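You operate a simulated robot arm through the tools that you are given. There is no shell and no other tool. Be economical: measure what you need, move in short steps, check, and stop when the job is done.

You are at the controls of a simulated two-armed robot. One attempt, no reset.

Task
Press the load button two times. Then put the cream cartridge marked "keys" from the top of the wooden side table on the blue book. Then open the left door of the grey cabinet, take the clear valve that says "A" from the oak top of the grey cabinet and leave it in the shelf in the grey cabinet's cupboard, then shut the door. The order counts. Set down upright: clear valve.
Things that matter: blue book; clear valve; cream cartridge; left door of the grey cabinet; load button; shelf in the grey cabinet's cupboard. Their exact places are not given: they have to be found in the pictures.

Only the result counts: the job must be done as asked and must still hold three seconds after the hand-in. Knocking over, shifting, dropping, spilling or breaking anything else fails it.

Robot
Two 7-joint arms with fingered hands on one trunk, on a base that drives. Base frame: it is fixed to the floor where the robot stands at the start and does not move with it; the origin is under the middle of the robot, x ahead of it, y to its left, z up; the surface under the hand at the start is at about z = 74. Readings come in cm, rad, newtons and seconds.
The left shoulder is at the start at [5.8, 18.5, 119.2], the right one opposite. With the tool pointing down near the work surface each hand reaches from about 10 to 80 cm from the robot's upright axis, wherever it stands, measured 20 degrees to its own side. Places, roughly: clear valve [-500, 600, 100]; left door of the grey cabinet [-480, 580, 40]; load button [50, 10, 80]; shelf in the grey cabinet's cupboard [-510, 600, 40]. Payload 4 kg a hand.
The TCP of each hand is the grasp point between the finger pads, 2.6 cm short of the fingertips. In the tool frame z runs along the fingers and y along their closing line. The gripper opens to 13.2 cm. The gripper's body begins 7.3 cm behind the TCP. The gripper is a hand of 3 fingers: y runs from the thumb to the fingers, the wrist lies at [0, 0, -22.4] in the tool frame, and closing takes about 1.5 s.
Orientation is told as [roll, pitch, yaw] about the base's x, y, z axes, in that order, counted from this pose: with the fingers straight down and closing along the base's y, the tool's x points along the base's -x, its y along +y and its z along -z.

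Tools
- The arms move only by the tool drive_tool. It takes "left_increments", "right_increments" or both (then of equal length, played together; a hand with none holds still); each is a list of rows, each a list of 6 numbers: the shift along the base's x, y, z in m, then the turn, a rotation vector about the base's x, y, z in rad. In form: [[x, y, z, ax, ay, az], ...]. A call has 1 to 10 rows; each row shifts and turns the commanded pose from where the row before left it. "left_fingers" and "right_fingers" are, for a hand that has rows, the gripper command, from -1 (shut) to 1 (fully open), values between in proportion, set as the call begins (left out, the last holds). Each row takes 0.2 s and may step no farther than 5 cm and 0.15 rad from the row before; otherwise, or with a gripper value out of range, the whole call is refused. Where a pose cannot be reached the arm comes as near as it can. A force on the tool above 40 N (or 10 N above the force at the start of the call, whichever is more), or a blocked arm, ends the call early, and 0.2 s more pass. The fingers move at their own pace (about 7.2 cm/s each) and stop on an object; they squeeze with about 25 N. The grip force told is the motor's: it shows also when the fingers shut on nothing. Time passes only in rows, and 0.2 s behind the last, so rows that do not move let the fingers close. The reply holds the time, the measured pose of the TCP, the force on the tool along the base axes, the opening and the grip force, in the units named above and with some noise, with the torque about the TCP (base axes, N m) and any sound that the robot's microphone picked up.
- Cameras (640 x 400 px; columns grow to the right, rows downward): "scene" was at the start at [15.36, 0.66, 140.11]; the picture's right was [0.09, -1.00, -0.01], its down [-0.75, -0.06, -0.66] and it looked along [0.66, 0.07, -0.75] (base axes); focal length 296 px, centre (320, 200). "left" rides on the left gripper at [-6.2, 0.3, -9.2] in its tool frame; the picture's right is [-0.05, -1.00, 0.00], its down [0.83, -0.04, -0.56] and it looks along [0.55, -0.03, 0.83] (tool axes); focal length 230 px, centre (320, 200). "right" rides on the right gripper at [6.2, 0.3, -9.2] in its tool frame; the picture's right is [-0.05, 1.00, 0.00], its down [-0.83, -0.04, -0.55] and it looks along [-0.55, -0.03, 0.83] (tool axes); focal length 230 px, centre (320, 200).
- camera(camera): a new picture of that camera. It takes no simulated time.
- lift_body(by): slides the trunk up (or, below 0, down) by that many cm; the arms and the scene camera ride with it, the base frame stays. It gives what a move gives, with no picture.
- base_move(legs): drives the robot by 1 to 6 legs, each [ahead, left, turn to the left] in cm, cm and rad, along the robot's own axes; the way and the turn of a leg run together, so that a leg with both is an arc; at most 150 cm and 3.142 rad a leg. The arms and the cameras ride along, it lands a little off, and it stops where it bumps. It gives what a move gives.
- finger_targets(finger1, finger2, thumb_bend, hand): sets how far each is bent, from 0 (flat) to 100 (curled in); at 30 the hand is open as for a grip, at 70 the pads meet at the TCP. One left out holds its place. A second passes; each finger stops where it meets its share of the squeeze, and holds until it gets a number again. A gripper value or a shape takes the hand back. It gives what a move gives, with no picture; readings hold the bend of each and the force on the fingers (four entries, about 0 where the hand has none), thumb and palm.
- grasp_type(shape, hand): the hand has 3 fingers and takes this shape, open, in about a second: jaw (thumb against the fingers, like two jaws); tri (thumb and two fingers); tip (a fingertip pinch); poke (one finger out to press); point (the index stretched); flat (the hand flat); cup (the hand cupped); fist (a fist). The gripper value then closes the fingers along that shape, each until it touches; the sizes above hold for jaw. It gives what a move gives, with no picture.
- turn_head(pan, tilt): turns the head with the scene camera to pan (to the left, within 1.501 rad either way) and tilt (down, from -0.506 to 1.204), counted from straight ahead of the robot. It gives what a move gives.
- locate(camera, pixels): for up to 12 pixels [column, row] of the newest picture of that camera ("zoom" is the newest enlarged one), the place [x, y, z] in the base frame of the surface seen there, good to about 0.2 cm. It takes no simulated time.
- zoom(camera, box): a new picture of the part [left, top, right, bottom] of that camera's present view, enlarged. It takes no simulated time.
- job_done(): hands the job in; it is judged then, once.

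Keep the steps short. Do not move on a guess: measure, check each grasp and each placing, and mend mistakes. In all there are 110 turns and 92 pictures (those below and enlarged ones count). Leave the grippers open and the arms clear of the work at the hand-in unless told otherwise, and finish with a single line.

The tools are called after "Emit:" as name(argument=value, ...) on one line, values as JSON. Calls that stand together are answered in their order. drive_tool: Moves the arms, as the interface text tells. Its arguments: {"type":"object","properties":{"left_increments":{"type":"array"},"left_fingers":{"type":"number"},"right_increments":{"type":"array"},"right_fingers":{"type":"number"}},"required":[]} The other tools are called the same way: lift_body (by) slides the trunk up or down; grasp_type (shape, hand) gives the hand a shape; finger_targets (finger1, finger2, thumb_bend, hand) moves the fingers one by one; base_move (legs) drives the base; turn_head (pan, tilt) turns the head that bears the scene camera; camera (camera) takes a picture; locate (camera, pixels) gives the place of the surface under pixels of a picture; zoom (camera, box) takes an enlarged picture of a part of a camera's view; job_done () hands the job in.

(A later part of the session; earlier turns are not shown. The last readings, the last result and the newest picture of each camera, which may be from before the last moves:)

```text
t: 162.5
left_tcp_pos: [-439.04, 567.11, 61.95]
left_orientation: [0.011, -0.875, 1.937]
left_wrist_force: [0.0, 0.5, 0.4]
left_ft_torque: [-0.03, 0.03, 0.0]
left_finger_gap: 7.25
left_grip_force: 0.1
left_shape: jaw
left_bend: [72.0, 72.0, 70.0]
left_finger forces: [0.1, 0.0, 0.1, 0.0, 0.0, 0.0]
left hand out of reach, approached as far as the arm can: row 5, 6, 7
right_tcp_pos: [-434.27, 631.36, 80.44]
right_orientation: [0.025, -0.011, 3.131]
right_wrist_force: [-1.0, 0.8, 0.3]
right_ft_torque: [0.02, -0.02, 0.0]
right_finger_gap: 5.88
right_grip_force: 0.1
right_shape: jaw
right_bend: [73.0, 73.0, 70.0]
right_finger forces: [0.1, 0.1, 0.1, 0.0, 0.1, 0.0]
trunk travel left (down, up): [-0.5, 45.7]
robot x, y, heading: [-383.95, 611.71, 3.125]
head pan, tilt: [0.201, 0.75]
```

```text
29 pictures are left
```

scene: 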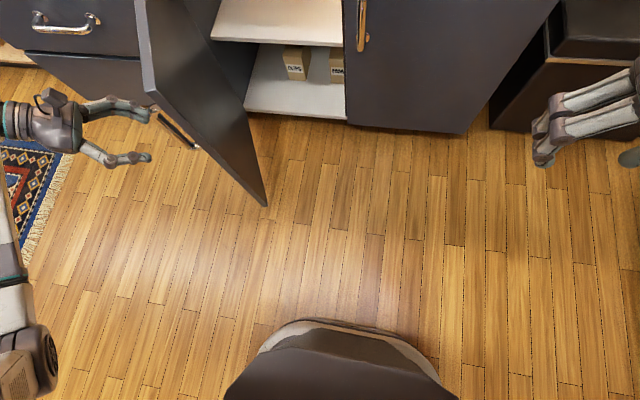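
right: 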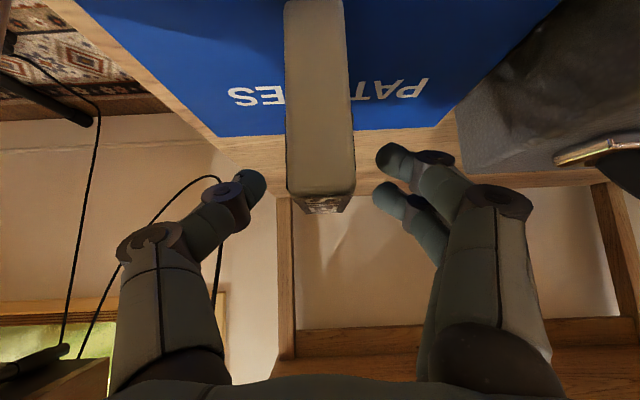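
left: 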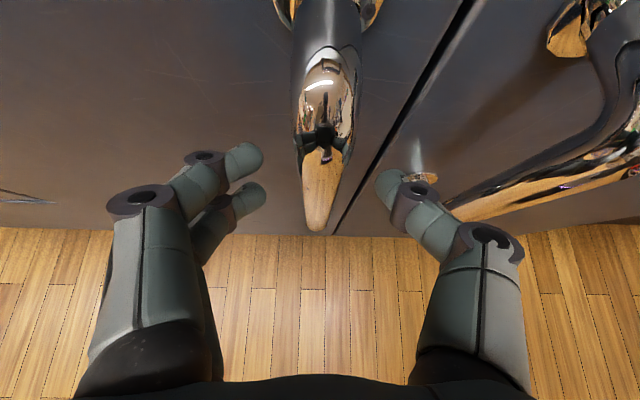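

Handle released. I withdraw the left hand toward the robot and up; and I bring the right hand, closed, to (−452, 605, 62) inside the door to push it fully open.

Emit:
drive_tool(left_increments=[[0.03, -0.01, 0.01, 0, 0, 0], [0.03, -0.01, 0.01, 0, 0, 0], [0.03, 0, 0.03, 0, 0, 0.1], [0.01, 0, 0.03, 0, 0, 0.14], [0, 0, 0.03, 0, 0, 0.14], [0, 0, 0.03, 0, -0.1, 0.14], [0, 0, 0.02, 0, -0.1, 0.14], [0, 0, 0.02, 0, -0.1, 0.14], [0, 0, 0, 0, -0.1, 0.14], [0, 0, 0, 0, -0.1, 0.14]], right_increments=[[-0.02, 0, -0.02, 0, 0, 0], [-0.02, -0.02, -0.02, 0, 0, 0], [-0.02, -0.03, -0.03, 0, 0, 0], [-0.01, -0.03, -0.03, 0, 0, 0], [0, -0.03, -0.03, 0, 0, 0], [0, -0.03, -0.03, 0, 0, 0], [0, -0.02, -0.02, 0, 0, 0], [0, 0, 0, 0, 0, 0], [0, 0, 0, 0, 0, 0], [0, 0, 0, 0, 0, 0]], right_fingers=-1)

Emit:
camera(camera="scene")

```text
refused: row 6 steps farther than a row can; nothing moved
```

```text
28 pictures are left
```

scene: 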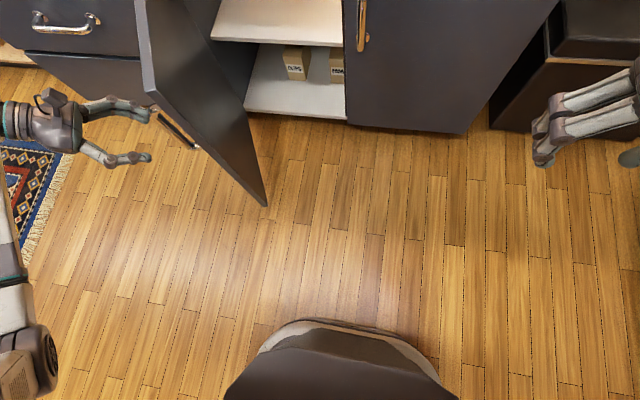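

Refused for a combined turn too large; I send it again with smaller turns.

Emit:
drive_tool(left_increments=[[0.03, -0.01, 0.01, 0, 0, 0], [0.03, -0.01, 0.01, 0, 0, 0], [0.03, 0, 0.03, 0, 0, 0.1], [0.01, 0, 0.03, 0, 0, 0.14], [0, 0, 0.03, 0, 0, 0.14], [0, 0, 0.03, 0, 0, 0.14], [0, 0, 0.02, 0, 0, 0.14], [0, 0, 0.02, 0, 0, 0.14], [0, 0, 0, 0, 0, 0.14], [0, 0, 0, 0, 0, 0.14]], right_increments=[[-0.02, 0, -0.02, 0, 0, 0], [-0.02, -0.02, -0.02, 0, 0, 0], [-0.02, -0.03, -0.03, 0, 0, 0], [-0.01, -0.03, -0.03, 0, 0, 0], [0, -0.03, -0.03, 0, 0, 0], [0, -0.03, -0.03, 0, 0, 0], [0, -0.02, -0.02, 0, 0, 0], [0, 0, 0, 0, 0, 0], [0, 0, 0, 0, 0, 0], [0, 0, 0, 0, 0, 0]], right_fingers=-1)

Emit:
camera(camera="scene")

```text
t: 164.7
left_tcp_pos: [-430.84, 565.7, 80.04]
left_orientation: [0.015, -0.874, 3.014]
left_wrist_force: [0.4, 0.3, 0.3]
left_ft_torque: [-0.03, 0.01, 0.01]
left_finger_gap: 7.26
left_grip_force: 0.0
left_shape: jaw
left_bend: [72.0, 72.0, 70.0]
left_finger forces: [0.0, 0.1, 0.1, 0.1, 0.0, 0.1]
left hand out of reach, approached as far as the arm can: row 2
right_tcp_pos: [-441.26, 615.39, 62.23]
right_orientation: [0.025, -0.011, 3.131]
right_wrist_force: [-0.7, 0.4, 0.2]
right_ft_torque: [0.01, -0.03, 0.0]
right_finger_gap: 0.0
right_grip_force: 25.4
right_shape: jaw
right_bend: [64.0, 64.0, 66.0]
right_finger forces: [0.0, 0.0, 0.0, 0.0, 0.0, 0.1]
trunk travel left (down, up): [-0.5, 45.7]
robot x, y, heading: [-384.15, 611.85, 3.131]
head pan, tilt: [0.201, 0.75]
```

```text
27 pictures are left
```

scene: 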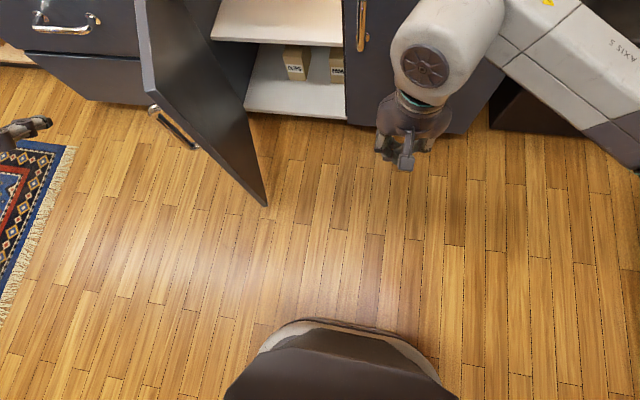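

Right hand at (−441, 615). I push it on to x −454 and pull the left hand back and up.

Emit:
drive_tool(right_increments=[[-0.03, -0.01, 0, 0, 0, 0], [-0.03, -0.01, 0, 0, 0, 0], [-0.03, -0.01, 0, 0, 0, 0], [-0.03, -0.01, 0, 0, 0, 0], [-0.01, -0.01, 0, 0, 0, 0], [0, 0, 0, 0, 0, 0]], left_increments=[[0, -0.01, 0.02, 0, -0.14, 0], [0, -0.01, 0.02, 0, -0.14, 0], [0, -0.01, 0.02, 0, -0.14, 0], [0, -0.01, 0.02, 0, -0.14, 0], [0.01, 0, 0.02, 0, -0.14, 0], [0.01, 0, 0.02, 0, -0.14, 0]])

Emit:
base_move(legs=[[0, 30, 0]])

Emit:
camera(camera="scene")

```text
t: 166.3
left_tcp_pos: [-428.65, 561.75, 92.79]
left_orientation: [-0.078, -0.143, 3.056]
left_wrist_force: [0.2, -0.2, -0.2]
left_ft_torque: [0.04, -0.04, 0.0]
left_finger_gap: 7.24
left_grip_force: 0.0
left_shape: jaw
left_bend: [72.0, 72.0, 70.0]
left_finger forces: [0.0, 0.0, 0.1, 0.0, 0.0, 0.0]
left hand out of reach, approached as far as the arm can: row 6
right_tcp_pos: [-454.38, 610.5, 62.06]
right_orientation: [0.024, -0.009, 3.129]
right_wrist_force: [0.3, -0.8, -0.3]
right_ft_torque: [-0.02, -0.04, 0.01]
right_finger_gap: 0.0
right_grip_force: 25.0
right_shape: jaw
right_bend: [64.0, 64.0, 66.0]
right_finger forces: [0.0, 0.0, 0.1, 0.0, 0.0, 0.0]
trunk travel left (down, up): [-0.5, 45.7]
robot x, y, heading: [-384.12, 611.85, 3.128]
head pan, tilt: [0.201, 0.75]
stopped in row 6 (left hand): the arm was blocked; the commanded pose is now the measured one
```

```text
t: 168.4
left_tcp_pos: [-428.82, 531.8, 93.04]
left_orientation: [-0.076, -0.145, 3.058]
left_wrist_force: [-1.1, -0.2, -0.8]
left_ft_torque: [0.01, -0.01, 0.0]
left_finger_gap: 7.23
left_grip_force: 0.0
left_shape: jaw
left_bend: [72.0, 72.0, 70.0]
left_finger forces: [0.0, 0.1, 0.1, 0.0, 0.1, 0.0]
right_tcp_pos: [-454.54, 580.37, 62.38]
right_orientation: [0.024, -0.012, 3.13]
right_wrist_force: [0.0, -0.7, -0.5]
right_ft_torque: [0.0, 0.0, 0.0]
right_finger_gap: 0.0
right_grip_force: 24.5
right_shape: jaw
right_bend: [64.0, 64.0, 66.0]
right_finger forces: [0.0, 0.0, 0.0, 0.0, 0.0, 0.0]
trunk travel left (down, up): [-0.5, 45.7]
robot x, y, heading: [-384.67, 581.27, 3.133]
head pan, tilt: [0.201, 0.75]
```

```text
26 pictures are left
```

scene: 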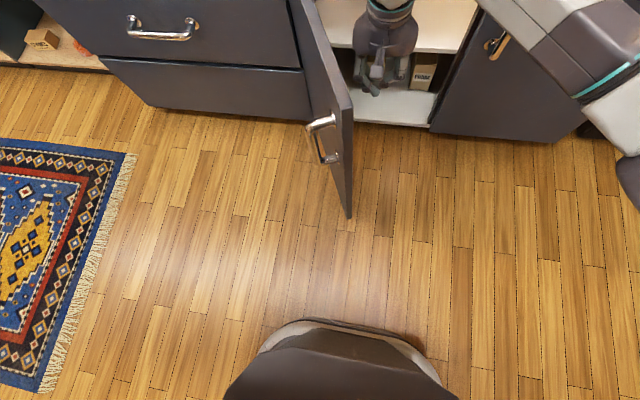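

I keep pushing the door from inside: base another 16 cm left.

Emit:
base_move(legs=[[0, 16, 0]])

Emit:
drive_tool(right_increments=[[0, -0.02, 0, 0, 0, 0], [0, -0.02, 0, 0, 0, 0], [0, -0.02, 0, 0, 0, 0], [0, 0, 0, 0, 0, 0]])

Emit:
camera(camera="scene")

```text
t: 169.8
left_tcp_pos: [-428.9, 515.83, 92.94]
left_orientation: [-0.076, -0.146, 3.055]
left_wrist_force: [0.2, -0.4, 0.2]
left_ft_torque: [0.02, 0.01, 0.01]
left_finger_gap: 7.24
left_grip_force: 0.0
left_shape: jaw
left_bend: [72.0, 72.0, 70.0]
left_finger forces: [0.0, 0.1, 0.1, 0.1, 0.0, 0.0]
right_tcp_pos: [-454.86, 564.3, 62.39]
right_orientation: [0.023, -0.01, 3.132]
right_wrist_force: [0.3, 0.0, 0.5]
right_ft_torque: [0.03, -0.01, -0.01]
right_finger_gap: 0.0
right_grip_force: 25.2
right_shape: jaw
right_bend: [64.0, 64.0, 66.0]
right_finger forces: [0.0, 0.0, 0.0, 0.1, 0.0, 0.0]
trunk travel left (down, up): [-0.5, 45.7]
robot x, y, heading: [-384.63, 565.85, 3.125]
head pan, tilt: [0.201, 0.75]
```

```text
t: 170.8
left_tcp_pos: [-429.02, 515.89, 93.01]
left_orientation: [-0.075, -0.147, 3.055]
left_wrist_force: [0.1, 0.5, -0.4]
left_ft_torque: [0.03, 0.01, -0.03]
left_finger_gap: 7.25
left_grip_force: 0.0
left_shape: jaw
left_bend: [72.0, 72.0, 70.0]
left_finger forces: [0.0, 0.0, 0.0, 0.0, 0.1, 0.0]
right_tcp_pos: [-454.81, 558.42, 62.31]
right_orientation: [0.025, -0.014, 3.13]
right_wrist_force: [0.5, -0.1, 0.6]
right_ft_torque: [0.01, -0.02, -0.01]
right_finger_gap: 0.02
right_grip_force: 25.1
right_shape: jaw
right_bend: [64.0, 64.0, 66.0]
right_finger forces: [0.0, 0.0, 0.1, 0.0, 0.0, 0.0]
trunk travel left (down, up): [-0.5, 45.7]
robot x, y, heading: [-384.84, 565.92, 3.126]
head pan, tilt: [0.201, 0.75]
```

```text
25 pictures are left
```

scene: 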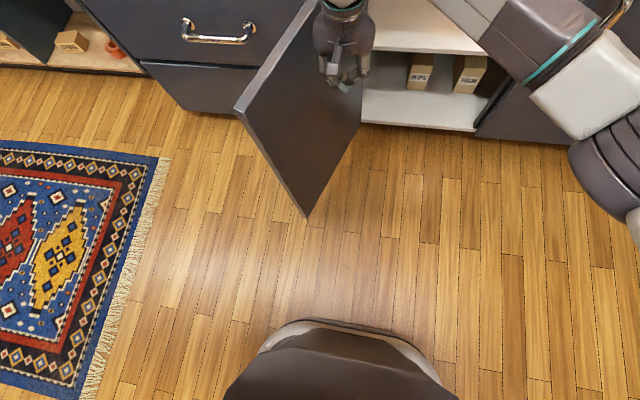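

Door is well past 90° now. I measure the shelf inside, then raise the right hand away.

Emit:
locate(camera="scene", pixels=[[420, 20], [385, 30], [450, 35], [430, 47], [420, 110], [478, 45], [238, 108], [308, 215], [390, 10], [345, 340], [430, 5]])

Emit:
drive_tool(right_increments=[[0.02, 0.04, 0, 0, 0, 0], [0.02, 0.04, 0, 0, 0, 0], [0.02, 0.03, 0, 0, 0, 0]], right_fingers=0.0)

Emit:
lift_body(by=30)

```text
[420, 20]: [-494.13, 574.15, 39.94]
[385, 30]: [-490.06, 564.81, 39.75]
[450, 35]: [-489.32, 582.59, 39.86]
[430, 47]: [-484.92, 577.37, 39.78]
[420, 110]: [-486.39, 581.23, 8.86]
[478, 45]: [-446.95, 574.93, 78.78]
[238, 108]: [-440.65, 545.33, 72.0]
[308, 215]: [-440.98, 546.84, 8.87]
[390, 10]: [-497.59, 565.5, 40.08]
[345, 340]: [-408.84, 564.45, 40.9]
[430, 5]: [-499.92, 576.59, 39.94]
```

```text
t: 171.6
left_tcp_pos: [-428.92, 515.92, 93.08]
left_orientation: [-0.075, -0.144, 3.055]
left_wrist_force: [1.4, 0.6, 0.6]
left_ft_torque: [0.0, -0.01, 0.01]
left_finger_gap: 7.25
left_grip_force: 0.0
left_shape: jaw
left_bend: [72.0, 72.0, 70.0]
left_finger forces: [0.1, 0.1, 0.0, 0.1, 0.1, 0.1]
right_tcp_pos: [-448.82, 569.48, 62.4]
right_orientation: [0.028, -0.013, 3.133]
right_wrist_force: [-0.6, -0.7, -0.3]
right_ft_torque: [-0.01, 0.01, -0.02]
right_finger_gap: 6.56
right_grip_force: 0.1
right_shape: jaw
right_bend: [73.0, 73.0, 70.0]
right_finger forces: [0.0, 0.0, 0.0, 0.1, 0.1, 0.1]
trunk travel left (down, up): [-0.5, 45.7]
robot x, y, heading: [-384.85, 565.82, 3.136]
head pan, tilt: [0.201, 0.75]
```

```text
t: 174.6
left_tcp_pos: [-429.07, 515.79, 123.06]
left_orientation: [-0.074, -0.142, 3.056]
left_wrist_force: [0.2, 0.2, -0.2]
left_ft_torque: [0.0, -0.02, 0.01]
left_finger_gap: 7.21
left_grip_force: 0.0
left_shape: jaw
left_bend: [72.0, 72.0, 70.0]
left_finger forces: [0.0, 0.1, 0.0, 0.0, 0.0, 0.1]
right_tcp_pos: [-448.97, 569.47, 92.34]
right_orientation: [0.023, -0.013, 3.131]
right_wrist_force: [0.0, 0.2, 0.2]
right_ft_torque: [0.01, 0.0, 0.0]
right_finger_gap: 6.56
right_grip_force: 0.0
right_shape: jaw
right_bend: [73.0, 73.0, 70.0]
right_finger forces: [0.1, 0.0, 0.0, 0.0, 0.0, 0.1]
trunk travel left (down, up): [-30.5, 15.7]
robot x, y, heading: [-384.51, 566.0, 3.127]
head pan, tilt: [0.201, 0.75]
```

Shelf top is z 39.9, front edge x ≈ −484. Now the valve: I look at it from here.

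Emit:
turn_head(pan=-0.15, tilt=0.6)

Emit:
zoom(camera="scene", box=[240, 60, 400, 160])

```text
t: 175.4
left_tcp_pos: [-428.97, 515.92, 123.07]
left_orientation: [-0.075, -0.145, 3.056]
left_wrist_force: [-0.3, 0.4, 0.2]
left_ft_torque: [-0.03, -0.02, 0.0]
left_finger_gap: 7.25
left_grip_force: 0.2
left_shape: jaw
left_bend: [72.0, 72.0, 70.0]
left_finger forces: [0.0, 0.0, 0.0, 0.0, 0.0, 0.0]
right_tcp_pos: [-448.83, 569.26, 92.39]
right_orientation: [0.023, -0.014, 3.13]
right_wrist_force: [-0.3, -0.3, 0.1]
right_ft_torque: [0.0, 0.02, -0.02]
right_finger_gap: 6.58
right_grip_force: 0.1
right_shape: jaw
right_bend: [73.0, 73.0, 70.0]
right_finger forces: [0.1, 0.1, 0.0, 0.1, 0.0, 0.0]
trunk travel left (down, up): [-30.5, 15.7]
robot x, y, heading: [-384.57, 565.76, 3.131]
head pan, tilt: [-0.15, 0.6]
```

```text
4.00 times, centred on (320, 110) of scene
```

zoom: 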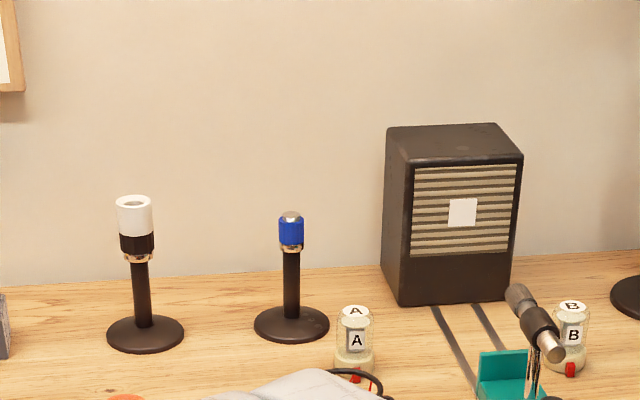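

Emit:
locate(camera="zoom", pixels=[[356, 311], [357, 340], [345, 330], [368, 330], [340, 362], [372, 362], [356, 372], [292, 325], [328, 320], [370, 375], [470, 370], [420, 295]])

Emit:
drive_tool(right_increments=[[0.03, 0, 0.03, 0, 0, 0], [0.02, 0.03, 0.03, 0, 0, 0], [0, 0.03, 0.03, 0, 0, 0]])

Emit:
zoom(camera="scene", box=[260, 90, 400, 180])

```text
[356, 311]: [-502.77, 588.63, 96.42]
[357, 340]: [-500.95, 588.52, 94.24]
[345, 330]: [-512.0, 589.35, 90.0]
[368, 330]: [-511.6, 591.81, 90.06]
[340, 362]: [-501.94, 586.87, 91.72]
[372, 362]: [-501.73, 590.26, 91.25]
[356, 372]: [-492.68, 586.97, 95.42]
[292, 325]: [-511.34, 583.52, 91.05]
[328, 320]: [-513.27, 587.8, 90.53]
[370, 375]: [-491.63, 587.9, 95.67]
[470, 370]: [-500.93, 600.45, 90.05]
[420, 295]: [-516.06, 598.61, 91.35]
```

```text
t: 176.2
left_tcp_pos: [-428.88, 515.93, 123.07]
left_orientation: [-0.073, -0.145, 3.055]
left_wrist_force: [-0.4, -0.6, -0.4]
left_ft_torque: [0.0, 0.01, -0.03]
left_finger_gap: 7.24
left_grip_force: 0.1
left_shape: jaw
left_bend: [72.0, 72.0, 70.0]
left_finger forces: [0.0, 0.0, 0.0, 0.1, 0.0, 0.0]
right_tcp_pos: [-443.71, 575.34, 101.44]
right_orientation: [0.025, -0.014, 3.13]
right_wrist_force: [1.1, 0.0, -0.8]
right_ft_torque: [-0.02, 0.0, -0.01]
right_finger_gap: 6.59
right_grip_force: 0.0
right_shape: jaw
right_bend: [73.0, 73.0, 70.0]
right_finger forces: [0.0, 0.0, 0.1, 0.1, 0.0, 0.0]
trunk travel left (down, up): [-30.5, 15.7]
robot x, y, heading: [-384.75, 565.48, 3.129]
head pan, tilt: [-0.15, 0.6]
```

```text
4.44 times, centred on (330, 135) of scene
```

zoom: 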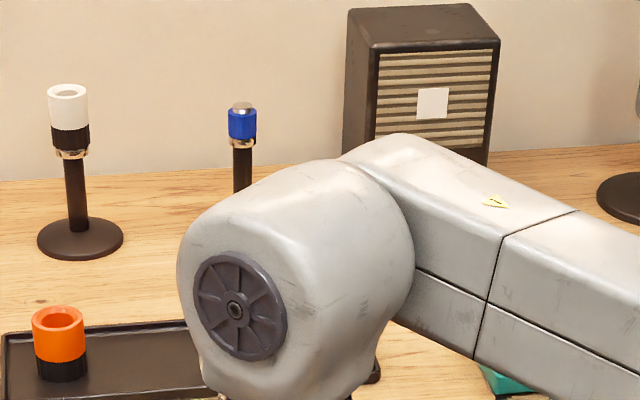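

Valve A: centre (−502.7, 588.6), z 90–97. The bowl's ring stands just in front, so I'll approach from the front-right (yaw +0.45, pitch 0.75). First I raise the right hand, bring the base closer, and orient the hand.

Emit:
drive_tool(right_increments=[[0.02, 0.02, 0.04, 0, 0, 0], [0.02, 0.02, 0.04, 0, 0, 0], [0, 0.02, 0.03, 0, 0, 0.1], [0, 0.02, 0, 0, 0, 0.14], [0, 0.02, 0, 0, 0, 0.14], [0, 0, 0, 0, 0, 0.07]])

Emit:
base_move(legs=[[0, -10, 0], [24, 0, 0]])

Emit:
drive_tool(right_increments=[[0, 0, 0, -0.054, 0.112, 0], [0, 0, 0, -0.054, 0.112, 0], [0, 0, 0, -0.054, 0.112, 0], [0, 0, 0, -0.054, 0.112, 0], [0, 0, 0, -0.054, 0.112, 0], [0, 0, 0, -0.054, 0.112, 0], [0, 0, 0, 0, 0, 0]])

```text
t: 177.6
left_tcp_pos: [-429.02, 515.87, 123.01]
left_orientation: [-0.074, -0.144, 3.056]
left_wrist_force: [0.3, -0.5, 1.5]
left_ft_torque: [0.0, 0.0, 0.0]
left_finger_gap: 7.26
left_grip_force: 0.0
left_shape: jaw
left_bend: [72.0, 72.0, 70.0]
left_finger forces: [0.1, 0.0, 0.0, 0.0, 0.1, 0.1]
right_tcp_pos: [-439.83, 585.35, 112.39]
right_orientation: [0.024, -0.012, -2.699]
right_wrist_force: [0.1, 0.6, 0.4]
right_ft_torque: [0.0, -0.01, 0.02]
right_finger_gap: 6.59
right_grip_force: 0.0
right_shape: jaw
right_bend: [73.0, 73.0, 70.0]
right_finger forces: [0.0, 0.1, 0.1, 0.0, 0.1, 0.0]
trunk travel left (down, up): [-30.5, 15.7]
robot x, y, heading: [-384.75, 565.8, 3.125]
head pan, tilt: [-0.15, 0.6]
```

```text
t: 180.1
left_tcp_pos: [-452.9, 526.16, 123.18]
left_orientation: [-0.075, -0.143, 3.057]
left_wrist_force: [-0.4, -0.2, -0.3]
left_ft_torque: [0.04, -0.01, 0.01]
left_finger_gap: 7.24
left_grip_force: 0.1
left_shape: jaw
left_bend: [72.0, 72.0, 70.0]
left_finger forces: [0.1, 0.0, 0.1, 0.0, 0.1, 0.1]
right_tcp_pos: [-463.64, 595.75, 112.53]
right_orientation: [0.023, -0.014, -2.703]
right_wrist_force: [0.5, 0.1, 0.1]
right_ft_torque: [-0.01, 0.01, 0.05]
right_finger_gap: 6.61
right_grip_force: 0.1
right_shape: jaw
right_bend: [73.0, 73.0, 70.0]
right_finger forces: [0.0, 0.0, 0.0, 0.1, 0.0, 0.0]
trunk travel left (down, up): [-30.5, 15.7]
robot x, y, heading: [-408.63, 576.59, 3.129]
head pan, tilt: [-0.15, 0.6]
```

```text
t: 181.7
left_tcp_pos: [-452.92, 526.19, 123.09]
left_orientation: [-0.076, -0.146, 3.057]
left_wrist_force: [0.3, 0.1, 0.0]
left_ft_torque: [-0.02, 0.02, 0.05]
left_finger_gap: 7.27
left_grip_force: 0.0
left_shape: jaw
left_bend: [72.0, 72.0, 70.0]
left_finger forces: [0.1, 0.0, 0.0, 0.0, 0.0, 0.0]
right_tcp_pos: [-463.59, 595.66, 112.35]
right_orientation: [0.037, -0.761, -2.706]
right_wrist_force: [0.2, -0.3, -0.4]
right_ft_torque: [0.01, 0.0, -0.03]
right_finger_gap: 6.59
right_grip_force: 0.0
right_shape: jaw
right_bend: [73.0, 73.0, 70.0]
right_finger forces: [0.0, 0.0, 0.1, 0.0, 0.1, 0.1]
trunk travel left (down, up): [-30.5, 15.7]
robot x, y, heading: [-408.81, 576.08, 3.133]
head pan, tilt: [-0.15, 0.6]
```

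Orientation reached exactly. I go to a pre-grasp 12 cm back along the approach: (−495.2, 592.2, 104).

Emit:
drive_tool(right_increments=[[-0.04, -0.004, 0, 0, 0, 0], [-0.04, -0.004, 0, 0, 0, 0], [-0.04, -0.004, 0, 0, 0, 0], [-0.04, -0.004, 0, 0, 0, 0], [-0.04, -0.004, -0.01, 0, 0, 0], [-0.04, -0.005, -0.02, 0, 0, 0], [-0.04, -0.005, -0.025, 0, 0, 0], [-0.036, -0.005, -0.03, 0, 0, 0], [0, 0, 0, 0, 0, 0]])

Emit:
camera(camera="right")

Emit:
camera(camera="scene")

```text
t: 183.7
left_tcp_pos: [-452.87, 526.3, 123.07]
left_orientation: [-0.075, -0.142, 3.057]
left_wrist_force: [0.1, 0.5, -0.2]
left_ft_torque: [-0.01, 0.04, 0.02]
left_finger_gap: 7.26
left_grip_force: 0.0
left_shape: jaw
left_bend: [72.0, 72.0, 70.0]
left_finger forces: [0.1, 0.0, 0.0, 0.1, 0.1, 0.1]
right_tcp_pos: [-495.37, 592.37, 103.96]
right_orientation: [0.037, -0.759, -2.706]
right_wrist_force: [0.1, 0.3, 0.2]
right_ft_torque: [-0.05, -0.01, 0.04]
right_finger_gap: 6.58
right_grip_force: 0.0
right_shape: jaw
right_bend: [73.0, 73.0, 70.0]
right_finger forces: [0.0, 0.0, 0.0, 0.0, 0.2, 0.0]
trunk travel left (down, up): [-30.5, 15.7]
robot x, y, heading: [-408.45, 575.97, 3.129]
head pan, tilt: [-0.15, 0.6]
```

```text
22 pictures are left
```

right: 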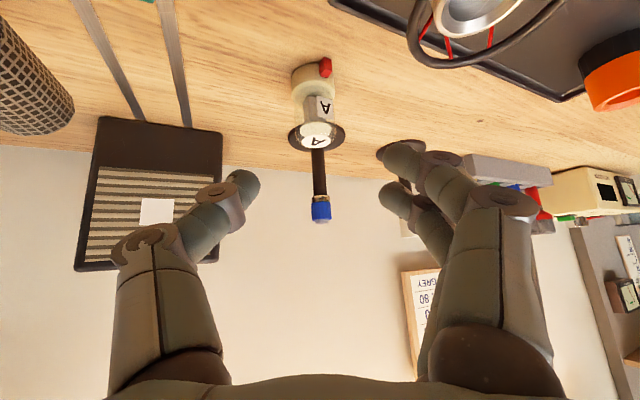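

```text
21 pictures are left
```

scene: 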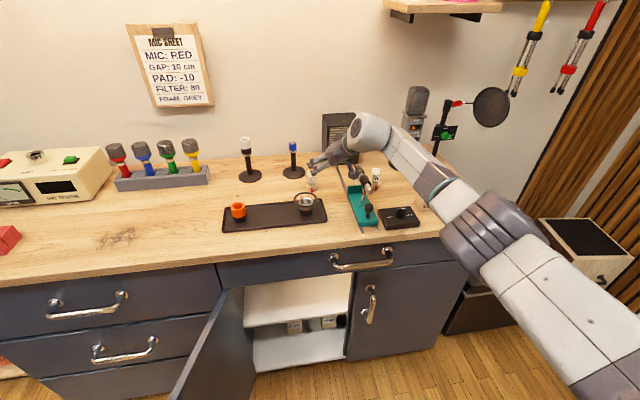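

The valve is dead ahead in the wrist view (column ~318). I refine its place.

Emit:
locate(camera="right", pixels=[[316, 143], [325, 105], [315, 112], [296, 80], [333, 78], [312, 70], [318, 180]])

```text
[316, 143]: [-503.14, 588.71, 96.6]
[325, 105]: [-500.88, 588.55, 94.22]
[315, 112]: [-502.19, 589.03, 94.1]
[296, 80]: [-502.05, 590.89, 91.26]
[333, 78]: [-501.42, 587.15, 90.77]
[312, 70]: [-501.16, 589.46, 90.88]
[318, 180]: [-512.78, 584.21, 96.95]
```

I advance along the approach to TCP (−502.7, 588.8, 94.3).

Emit:
drive_tool(right_increments=[[-0.018, -0.009, -0.024, 0, 0, 0], [-0.018, -0.009, -0.024, 0, 0, 0], [-0.018, -0.009, -0.024, 0, 0, 0], [-0.012, -0.006, -0.015, 0, 0, 0], [-0.008, -0.003, -0.01, 0, 0, 0], [0, 0, 0, 0, 0, 0]])

Emit:
camera(camera="right")

```text
t: 185.1
left_tcp_pos: [-453.08, 526.18, 122.94]
left_orientation: [-0.074, -0.146, 3.055]
left_wrist_force: [-1.1, 0.0, -0.1]
left_ft_torque: [0.0, -0.01, 0.0]
left_finger_gap: 7.25
left_grip_force: 0.1
left_shape: jaw
left_bend: [72.0, 72.0, 70.0]
left_finger forces: [0.0, 0.0, 0.0, 0.0, 0.0, 0.0]
right_tcp_pos: [-495.43, 589.09, 99.24]
right_orientation: [0.035, -0.76, -2.707]
right_wrist_force: [0.4, 0.2, 0.6]
right_ft_torque: [0.02, -0.04, -0.02]
right_finger_gap: 6.62
right_grip_force: 0.0
right_shape: jaw
right_bend: [73.0, 73.0, 70.0]
right_finger forces: [0.0, 0.0, 0.0, 0.0, 0.0, 0.1]
right hand out of reach, approached as far as the arm can: row 1, 2, 3, 4, 5
trunk travel left (down, up): [-30.5, 15.7]
robot x, y, heading: [-408.76, 575.81, 3.133]
head pan, tilt: [-0.15, 0.6]
```

```text
20 pictures are left
```

right: 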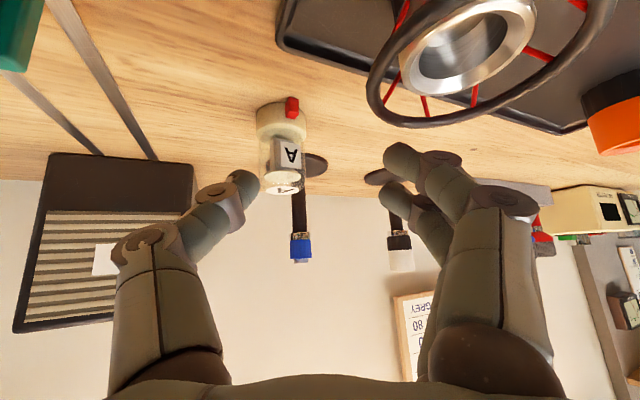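

Out of reach by ~7 cm. I go back up over the ring, then bring the base 8 cm closer.

Emit:
drive_tool(right_increments=[[0, 0.008, 0.024, 0, 0, 0], [0, 0.013, 0.024, 0, 0, 0], [0.01, 0.01, 0, 0, 0, 0], [0, 0, 0, 0, 0, 0]])

Emit:
base_move(legs=[[7, 0, 0]])

Emit:
camera(camera="right")

```text
t: 186.1
left_tcp_pos: [-452.87, 526.18, 123.13]
left_orientation: [-0.074, -0.144, 3.056]
left_wrist_force: [0.5, 0.5, -0.4]
left_ft_torque: [-0.01, -0.01, 0.03]
left_finger_gap: 7.23
left_grip_force: 0.3
left_shape: jaw
left_bend: [72.0, 72.0, 70.0]
left_finger forces: [0.0, 0.1, 0.0, 0.0, 0.0, 0.0]
right_tcp_pos: [-494.35, 592.18, 103.92]
right_orientation: [0.036, -0.758, -2.707]
right_wrist_force: [0.1, -0.1, -0.6]
right_ft_torque: [0.01, 0.02, 0.04]
right_finger_gap: 6.58
right_grip_force: 0.0
right_shape: jaw
right_bend: [73.0, 73.0, 70.0]
right_finger forces: [0.0, 0.1, 0.0, 0.0, 0.0, 0.0]
trunk travel left (down, up): [-30.5, 15.7]
robot x, y, heading: [-408.62, 576.25, 3.127]
head pan, tilt: [-0.15, 0.6]
```

```text
t: 187.2
left_tcp_pos: [-459.55, 526.22, 123.19]
left_orientation: [-0.075, -0.147, 3.055]
left_wrist_force: [0.4, 1.3, 0.4]
left_ft_torque: [0.01, 0.02, -0.03]
left_finger_gap: 7.25
left_grip_force: 0.0
left_shape: jaw
left_bend: [72.0, 72.0, 70.0]
left_finger forces: [0.0, 0.0, 0.1, 0.0, 0.0, 0.1]
right_tcp_pos: [-501.13, 592.13, 104.25]
right_orientation: [0.033, -0.762, -2.704]
right_wrist_force: [0.7, -0.3, -0.6]
right_ft_torque: [0.0, -0.01, 0.02]
right_finger_gap: 6.57
right_grip_force: 0.1
right_shape: jaw
right_bend: [73.0, 73.0, 70.0]
right_finger forces: [0.0, 0.0, 0.1, 0.0, 0.0, 0.0]
trunk travel left (down, up): [-30.5, 15.7]
robot x, y, heading: [-415.66, 576.11, 3.129]
head pan, tilt: [-0.15, 0.6]
```

```text
19 pictures are left
```

right: 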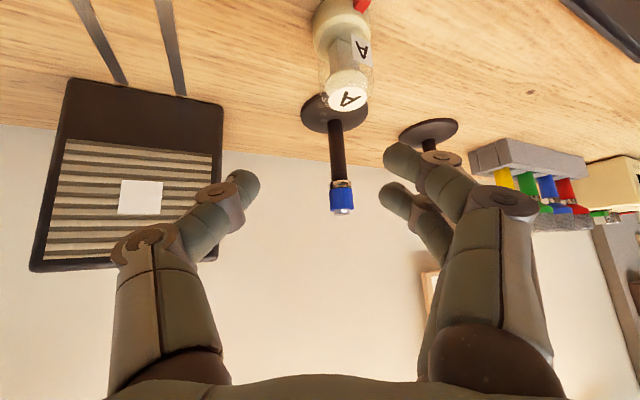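

Aligned now within reach. I centre over the valve and descend in small rows.

Emit:
drive_tool(right_increments=[[-0.008, -0.017, 0, 0, 0, 0], [-0.008, -0.016, 0, 0, 0, 0], [0, 0, -0.025, 0, 0, 0], [0, 0, -0.025, 0, 0, 0], [0, 0, -0.02, 0, 0, 0], [0, 0, 0, 0, 0, 0]])

Emit:
camera(camera="right")

```text
t: 188.6
left_tcp_pos: [-459.88, 526.35, 123.08]
left_orientation: [-0.074, -0.145, 3.057]
left_wrist_force: [-0.8, -0.2, -0.3]
left_ft_torque: [-0.04, -0.02, 0.0]
left_finger_gap: 7.24
left_grip_force: 0.0
left_shape: jaw
left_bend: [72.0, 72.0, 70.0]
left_finger forces: [0.0, 0.0, 0.0, 0.0, 0.0, 0.0]
right_tcp_pos: [-502.29, 588.31, 98.11]
right_orientation: [0.036, -0.759, -2.706]
right_wrist_force: [-0.1, 0.3, -0.3]
right_ft_torque: [0.0, -0.01, 0.01]
right_finger_gap: 6.58
right_grip_force: 0.1
right_shape: jaw
right_bend: [73.0, 73.0, 70.0]
right_finger forces: [0.1, 0.0, 0.0, 0.0, 0.0, 0.1]
right hand out of reach, approached as far as the arm can: row 3, 4, 5
trunk travel left (down, up): [-30.5, 15.7]
robot x, y, heading: [-415.52, 576.2, 3.131]
head pan, tilt: [-0.15, 0.6]
```

```text
18 pictures are left
```

right: 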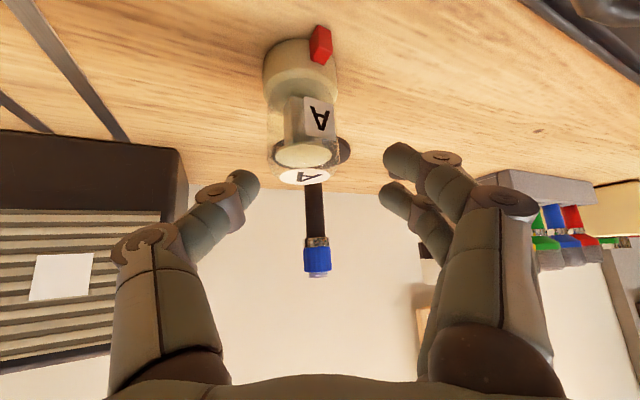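

At the reach limit; the valve sits ~0.8 cm toward the thumb. I shift +0.7 cm in y, and lower with the trunk instead (−3.7 cm).

Emit:
drive_tool(right_increments=[[-0.002, 0.007, 0, 0, 0, 0], [0, 0, 0, 0, 0, 0]])

Emit:
lift_body(by=-3.7)

Emit:
camera(camera="right")

```text
t: 189.2
left_tcp_pos: [-459.82, 526.22, 123.11]
left_orientation: [-0.074, -0.144, 3.055]
left_wrist_force: [0.5, -0.6, 0.4]
left_ft_torque: [0.04, -0.02, 0.01]
left_finger_gap: 7.25
left_grip_force: 0.1
left_shape: jaw
left_bend: [72.0, 72.0, 70.0]
left_finger forces: [0.1, 0.0, 0.0, 0.0, 0.0, 0.0]
right_tcp_pos: [-502.32, 588.94, 98.08]
right_orientation: [0.036, -0.759, -2.704]
right_wrist_force: [-0.1, -1.0, -1.3]
right_ft_torque: [0.03, -0.01, 0.0]
right_finger_gap: 6.6
right_grip_force: 0.1
right_shape: jaw
right_bend: [73.0, 73.0, 70.0]
right_finger forces: [0.0, 0.0, 0.0, 0.1, 0.0, 0.0]
trunk travel left (down, up): [-30.5, 15.7]
robot x, y, heading: [-415.61, 576.11, 3.13]
head pan, tilt: [-0.15, 0.6]
```

```text
t: 190.0
left_tcp_pos: [-459.83, 526.33, 119.43]
left_orientation: [-0.075, -0.146, 3.055]
left_wrist_force: [-0.2, 0.5, -0.5]
left_ft_torque: [0.01, 0.04, 0.04]
left_finger_gap: 7.23
left_grip_force: 0.0
left_shape: jaw
left_bend: [72.0, 72.0, 70.0]
left_finger forces: [0.0, 0.0, 0.0, 0.0, 0.1, 0.0]
right_tcp_pos: [-502.22, 589.04, 94.62]
right_orientation: [0.035, -0.762, -2.707]
right_wrist_force: [0.0, -0.4, -0.3]
right_ft_torque: [-0.03, -0.02, -0.03]
right_finger_gap: 6.61
right_grip_force: 0.1
right_shape: jaw
right_bend: [73.0, 73.0, 70.0]
right_finger forces: [0.0, 0.0, 0.0, 0.1, 0.0, 0.0]
trunk travel left (down, up): [-26.8, 19.4]
robot x, y, heading: [-415.73, 576.31, 3.132]
head pan, tilt: [-0.15, 0.6]
```

```text
17 pictures are left
```

right: 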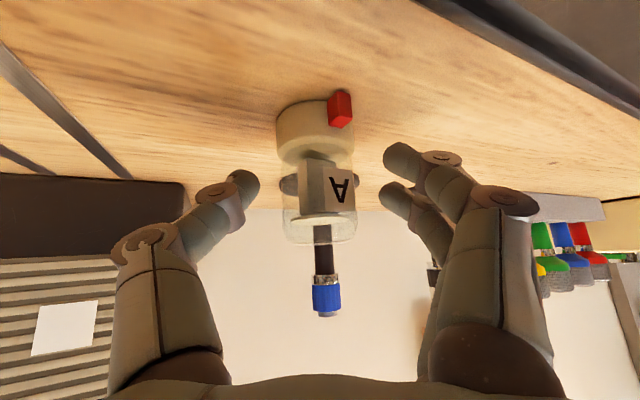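

The valve is centred between the digits. I close gently by full command and check.

Emit:
drive_tool(right_increments=[[0, 0, 0, 0, 0, 0], [0, 0, 0, 0, 0, 0], [0, 0, 0, 0, 0, 0], [0, 0, 0, 0, 0, 0], [0, 0, 0, 0, 0, 0]], right_fingers=-1)

Emit:
lift_body(by=8)

Emit:
camera(camera="right")

```text
t: 191.2
left_tcp_pos: [-459.69, 526.27, 119.36]
left_orientation: [-0.074, -0.145, 3.056]
left_wrist_force: [0.0, -0.6, -0.3]
left_ft_torque: [0.01, 0.01, 0.01]
left_finger_gap: 7.24
left_grip_force: 0.0
left_shape: jaw
left_bend: [72.0, 72.0, 70.0]
left_finger forces: [0.0, 0.1, 0.0, 0.1, 0.1, 0.0]
right_tcp_pos: [-502.26, 589.02, 94.43]
right_orientation: [0.035, -0.76, -2.707]
right_wrist_force: [-1.3, 0.6, 2.4]
right_ft_torque: [-0.01, -0.07, 0.02]
right_finger_gap: 2.92
right_grip_force: 24.8
right_shape: jaw
right_bend: [74.0, 73.0, 71.0]
right_finger forces: [11.6, 9.2, 0.0, 0.1, 20.8, 0.0]
trunk travel left (down, up): [-26.8, 19.4]
robot x, y, heading: [-415.09, 575.95, 3.131]
head pan, tilt: [-0.15, 0.6]
```

```text
t: 192.3
left_tcp_pos: [-459.86, 526.23, 127.3]
left_orientation: [-0.076, -0.147, 3.056]
left_wrist_force: [0.6, -0.9, -0.6]
left_ft_torque: [-0.04, 0.01, 0.01]
left_finger_gap: 7.24
left_grip_force: 0.1
left_shape: jaw
left_bend: [72.0, 72.0, 70.0]
left_finger forces: [0.1, 0.0, 0.1, 0.0, 0.0, 0.1]
right_tcp_pos: [-502.11, 589.01, 105.65]
right_orientation: [0.011, -0.792, -2.69]
right_wrist_force: [0.0, -0.1, -0.6]
right_ft_torque: [0.01, -0.01, -0.01]
right_finger_gap: 2.91
right_grip_force: 25.1
right_shape: jaw
right_bend: [74.0, 73.0, 71.0]
right_finger forces: [11.0, 8.5, 0.0, 0.0, 20.6, 0.1]
trunk travel left (down, up): [-34.8, 11.4]
robot x, y, heading: [-415.68, 576.48, 3.132]
head pan, tilt: [-0.15, 0.6]
```

```text
16 pictures are left
```

right: 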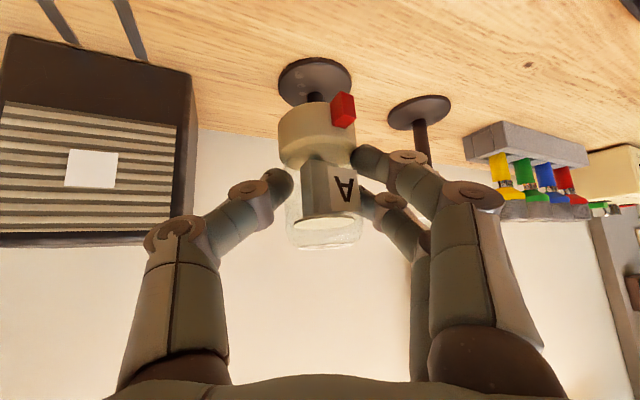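

Valve A is held and lifted. I back the base off 35 cm, shift left 20 cm to line up with the left half of the opening, and lower the trunk.

Emit:
base_move(legs=[[-35, 0, 0], [0, 20, 0]])

Emit:
lift_body(by=-34)

Emit:
drive_tool(right_increments=[[0, 0, -0.02, 0, 0, 0], [0, 0, -0.03, 0, 0, 0], [0, 0, -0.03, 0, 0, 0], [0, 0, -0.03, 0, 0, 0], [0, 0, -0.03, 0, 0, 0], [0, 0, 0, 0, 0, 0]])

Emit:
turn_head(pan=-0.1, tilt=0.6)

Emit:
camera(camera="scene")

```text
t: 195.8
left_tcp_pos: [-424.68, 505.99, 127.59]
left_orientation: [-0.073, -0.144, 3.054]
left_wrist_force: [-0.3, 0.2, 1.0]
left_ft_torque: [-0.03, -0.01, -0.02]
left_finger_gap: 7.24
left_grip_force: 0.0
left_shape: jaw
left_bend: [72.0, 72.0, 70.0]
left_finger forces: [0.0, 0.0, 0.0, 0.1, 0.1, 0.1]
right_tcp_pos: [-466.77, 568.76, 105.66]
right_orientation: [0.014, -0.794, -2.695]
right_wrist_force: [0.5, 0.0, -0.3]
right_ft_torque: [-0.01, 0.01, 0.03]
right_finger_gap: 2.88
right_grip_force: 25.3
right_shape: jaw
right_bend: [74.0, 73.0, 71.0]
right_finger forces: [11.1, 8.7, 0.0, 0.0, 20.6, 0.0]
trunk travel left (down, up): [-34.8, 11.4]
robot x, y, heading: [-380.41, 556.04, 3.129]
head pan, tilt: [-0.15, 0.6]
```

```text
t: 199.2
left_tcp_pos: [-424.55, 505.74, 93.5]
left_orientation: [-0.075, -0.147, 3.056]
left_wrist_force: [-0.3, 0.6, -0.2]
left_ft_torque: [-0.01, 0.01, 0.01]
left_finger_gap: 7.23
left_grip_force: 0.1
left_shape: jaw
left_bend: [72.0, 72.0, 70.0]
left_finger forces: [0.1, 0.1, 0.0, 0.0, 0.0, 0.0]
right_tcp_pos: [-466.76, 568.63, 71.82]
right_orientation: [0.011, -0.793, -2.69]
right_wrist_force: [0.3, 0.5, -0.9]
right_ft_torque: [-0.04, -0.03, 0.0]
right_finger_gap: 2.85
right_grip_force: 24.9
right_shape: jaw
right_bend: [74.0, 73.0, 71.0]
right_finger forces: [11.5, 9.0, 0.0, 0.0, 20.3, 0.0]
trunk travel left (down, up): [-0.8, 45.4]
robot x, y, heading: [-380.11, 555.43, 3.127]
head pan, tilt: [-0.15, 0.6]
```

```text
t: 200.6
left_tcp_pos: [-424.55, 505.63, 93.5]
left_orientation: [-0.074, -0.145, 3.055]
left_wrist_force: [0.4, 0.6, -0.9]
left_ft_torque: [0.01, -0.01, 0.0]
left_finger_gap: 7.25
left_grip_force: 0.0
left_shape: jaw
left_bend: [72.0, 72.0, 70.0]
left_finger forces: [0.0, 0.1, 0.1, 0.1, 0.0, 0.0]
right_tcp_pos: [-466.7, 568.73, 57.85]
right_orientation: [0.009, -0.793, -2.691]
right_wrist_force: [-0.2, 0.3, -0.4]
right_ft_torque: [0.0, 0.0, -0.03]
right_finger_gap: 2.86
right_grip_force: 24.9
right_shape: jaw
right_bend: [74.0, 73.0, 71.0]
right_finger forces: [11.6, 9.1, 0.1, 0.0, 20.4, 0.1]
trunk travel left (down, up): [-0.8, 45.4]
robot x, y, heading: [-379.98, 555.49, 3.13]
head pan, tilt: [-0.15, 0.6]
```

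```text
t: 201.2
left_tcp_pos: [-424.65, 505.72, 93.44]
left_orientation: [-0.076, -0.144, 3.057]
left_wrist_force: [0.2, 0.2, 0.3]
left_ft_torque: [0.02, 0.01, 0.03]
left_finger_gap: 7.24
left_grip_force: 0.1
left_shape: jaw
left_bend: [72.0, 72.0, 70.0]
left_finger forces: [0.0, 0.0, 0.0, 0.0, 0.0, 0.0]
right_tcp_pos: [-466.82, 568.67, 57.82]
right_orientation: [0.013, -0.793, -2.693]
right_wrist_force: [-0.1, 0.3, 0.1]
right_ft_torque: [0.02, -0.02, -0.01]
right_finger_gap: 2.86
right_grip_force: 24.8
right_shape: jaw
right_bend: [74.0, 73.0, 71.0]
right_finger forces: [11.5, 9.0, 0.0, 0.0, 20.3, 0.0]
trunk travel left (down, up): [-0.8, 45.4]
robot x, y, heading: [-380.16, 555.95, 3.128]
head pan, tilt: [-0.099, 0.6]
```

```text
15 pictures are left
```

scene: 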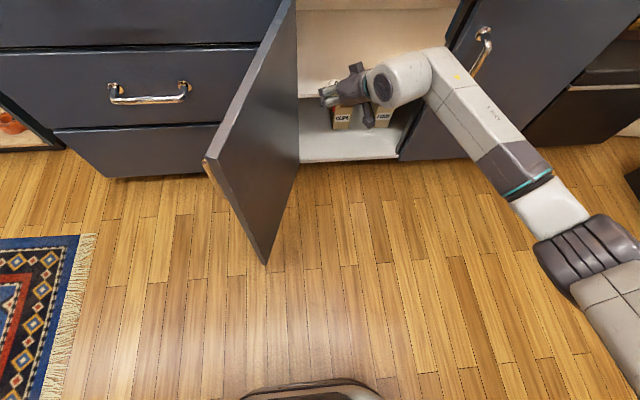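

Forearm geometry is good: it runs back to the right, clear of the handle. I restore the grasp pitch (−0.76), shift +4 cm in y and lower to z 49, still outside.

Emit:
drive_tool(right_increments=[[0, 0.01, -0.022, 0.014, -0.03, 0], [0, 0.01, -0.022, 0, 0, 0], [0, 0.01, -0.022, 0, 0, 0], [0, 0.01, -0.022, 0, 0, 0], [0, 0, 0, 0, 0, 0]])

Emit:
camera(camera="right")

```text
t: 202.4
left_tcp_pos: [-424.73, 505.78, 93.42]
left_orientation: [-0.077, -0.146, 3.054]
left_wrist_force: [0.8, -0.7, -0.6]
left_ft_torque: [-0.02, 0.0, 0.0]
left_finger_gap: 7.25
left_grip_force: 0.1
left_shape: jaw
left_bend: [72.0, 72.0, 70.0]
left_finger forces: [0.0, 0.0, 0.1, 0.0, 0.0, 0.0]
right_tcp_pos: [-466.77, 572.77, 49.12]
right_orientation: [0.012, -0.762, -2.692]
right_wrist_force: [0.2, -0.4, -0.8]
right_ft_torque: [-0.01, -0.01, -0.02]
right_finger_gap: 2.86
right_grip_force: 24.9
right_shape: jaw
right_bend: [74.0, 73.0, 71.0]
right_finger forces: [11.8, 9.2, 0.0, 0.0, 20.1, 0.0]
trunk travel left (down, up): [-0.8, 45.4]
robot x, y, heading: [-380.29, 556.02, 3.126]
head pan, tilt: [-0.099, 0.6]
```

```text
14 pictures are left
```

right: 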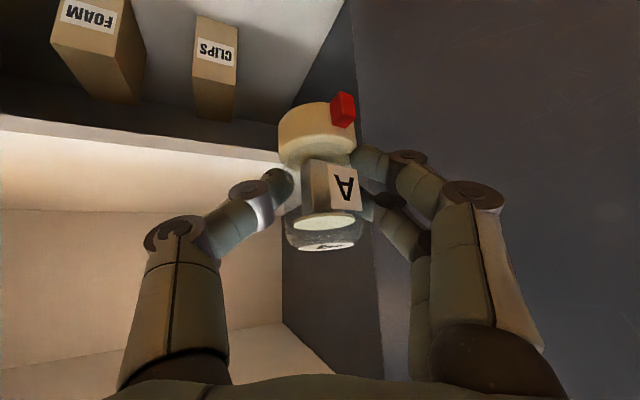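

Valve is upright relative to the shelf line. I drive the base 12 cm ahead, then look.

Emit:
base_move(legs=[[12, 0, 0]])

Emit:
camera(camera="right")

Emit:
locate(camera="right", pixels=[[300, 140], [330, 215], [330, 245], [290, 125], [100, 150], [200, 300], [100, 300], [240, 160], [350, 300], [250, 190]])

```text
t: 203.6
left_tcp_pos: [-436.71, 505.9, 93.35]
left_orientation: [-0.074, -0.143, 3.054]
left_wrist_force: [0.1, -0.8, -0.6]
left_ft_torque: [0.03, 0.0, 0.03]
left_finger_gap: 7.24
left_grip_force: 0.1
left_shape: jaw
left_bend: [72.0, 72.0, 70.0]
left_finger forces: [0.2, 0.0, 0.1, 0.0, 0.0, 0.0]
right_tcp_pos: [-478.65, 572.87, 48.91]
right_orientation: [0.012, -0.758, -2.692]
right_wrist_force: [0.4, 0.4, -0.7]
right_ft_torque: [0.01, 0.01, -0.02]
right_finger_gap: 2.87
right_grip_force: 25.0
right_shape: jaw
right_bend: [74.0, 73.0, 71.0]
right_finger forces: [11.8, 9.0, 0.1, 0.0, 20.2, 0.0]
trunk travel left (down, up): [-0.8, 45.4]
robot x, y, heading: [-392.28, 555.5, 3.129]
head pan, tilt: [-0.099, 0.6]
```

```text
13 pictures are left
```

right: 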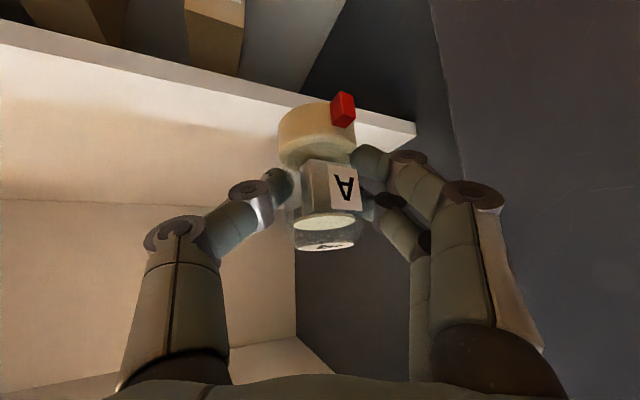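

```text
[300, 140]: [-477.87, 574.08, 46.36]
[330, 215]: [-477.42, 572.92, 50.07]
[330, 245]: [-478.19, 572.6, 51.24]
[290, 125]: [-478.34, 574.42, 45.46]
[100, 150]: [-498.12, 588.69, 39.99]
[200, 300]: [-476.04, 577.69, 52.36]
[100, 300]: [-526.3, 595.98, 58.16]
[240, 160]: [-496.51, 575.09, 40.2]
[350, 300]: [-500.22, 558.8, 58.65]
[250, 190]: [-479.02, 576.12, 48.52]
```

Shelf level ahead, side wall at y 558.8. I go in another 13 cm.

Emit:
base_move(legs=[[13, 0, 0]])

Emit:
drive_tool(right_increments=[[0, 0, -0.015, 0, 0, 0], [0, 0, -0.015, 0, 0, 0], [0, 0, 0, 0, 0, 0]])

Emit:
camera(camera="right")

```text
t: 204.9
left_tcp_pos: [-449.39, 506.17, 93.35]
left_orientation: [-0.076, -0.145, 3.056]
left_wrist_force: [0.7, 0.4, -0.3]
left_ft_torque: [0.02, -0.04, 0.0]
left_finger_gap: 7.22
left_grip_force: 0.1
left_shape: jaw
left_bend: [72.0, 72.0, 70.0]
left_finger forces: [0.0, 0.1, 0.1, 0.0, 0.1, 0.0]
right_tcp_pos: [-491.54, 573.0, 48.93]
right_orientation: [0.012, -0.759, -2.692]
right_wrist_force: [-0.7, 0.3, 0.0]
right_ft_torque: [-0.02, 0.05, 0.0]
right_finger_gap: 2.86
right_grip_force: 25.2
right_shape: jaw
right_bend: [74.0, 73.0, 71.0]
right_finger forces: [11.8, 9.1, 0.0, 0.1, 20.2, 0.0]
trunk travel left (down, up): [-0.8, 45.4]
robot x, y, heading: [-404.87, 556.0, 3.129]
head pan, tilt: [-0.099, 0.6]
```

```text
t: 205.7
left_tcp_pos: [-449.29, 506.02, 93.42]
left_orientation: [-0.076, -0.145, 3.054]
left_wrist_force: [-0.2, 0.4, 0.7]
left_ft_torque: [0.02, 0.0, 0.01]
left_finger_gap: 7.26
left_grip_force: 0.1
left_shape: jaw
left_bend: [72.0, 72.0, 70.0]
left_finger forces: [0.1, 0.1, 0.0, 0.0, 0.0, 0.0]
right_tcp_pos: [-491.71, 572.89, 46.1]
right_orientation: [0.012, -0.76, -2.691]
right_wrist_force: [-0.2, -0.2, -1.0]
right_ft_torque: [0.02, -0.01, -0.01]
right_finger_gap: 2.86
right_grip_force: 25.5
right_shape: jaw
right_bend: [74.0, 73.0, 71.0]
right_finger forces: [11.8, 9.1, 0.0, 0.0, 20.2, 0.0]
trunk travel left (down, up): [-0.8, 45.4]
robot x, y, heading: [-404.99, 555.9, 3.128]
head pan, tilt: [-0.099, 0.6]
```

```text
12 pictures are left
```

right: 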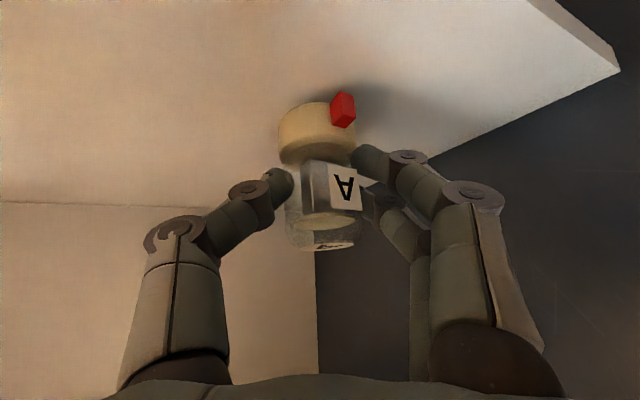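

Over the shelf. I lower in 3–4 mm rows to contact.

Emit:
drive_tool(right_increments=[[0, 0, -0.006, 0, 0, 0], [0, 0, -0.005, 0, 0, 0], [0, 0, -0.003, 0, 0, 0], [0, 0, -0.002, 0, 0, 0], [0, 0, 0, 0, 0, 0]])

```text
t: 206.9
left_tcp_pos: [-449.4, 505.99, 93.41]
left_orientation: [-0.076, -0.145, 3.057]
left_wrist_force: [0.1, 0.1, -0.5]
left_ft_torque: [-0.04, 0.01, 0.03]
left_finger_gap: 7.23
left_grip_force: 0.1
left_shape: jaw
left_bend: [72.0, 72.0, 70.0]
left_finger forces: [0.0, 0.0, 0.0, 0.1, 0.1, 0.0]
right_tcp_pos: [-491.56, 572.9, 44.63]
right_orientation: [0.012, -0.761, -2.693]
right_wrist_force: [-1.3, -0.3, 3.7]
right_ft_torque: [-0.02, -0.02, -0.01]
right_finger_gap: 2.85
right_grip_force: 24.8
right_shape: jaw
right_bend: [74.0, 73.0, 71.0]
right_finger forces: [12.8, 10.3, 0.1, 0.0, 21.1, 0.0]
trunk travel left (down, up): [-0.8, 45.4]
robot x, y, heading: [-405.38, 555.76, 3.125]
head pan, tilt: [-0.099, 0.6]
```

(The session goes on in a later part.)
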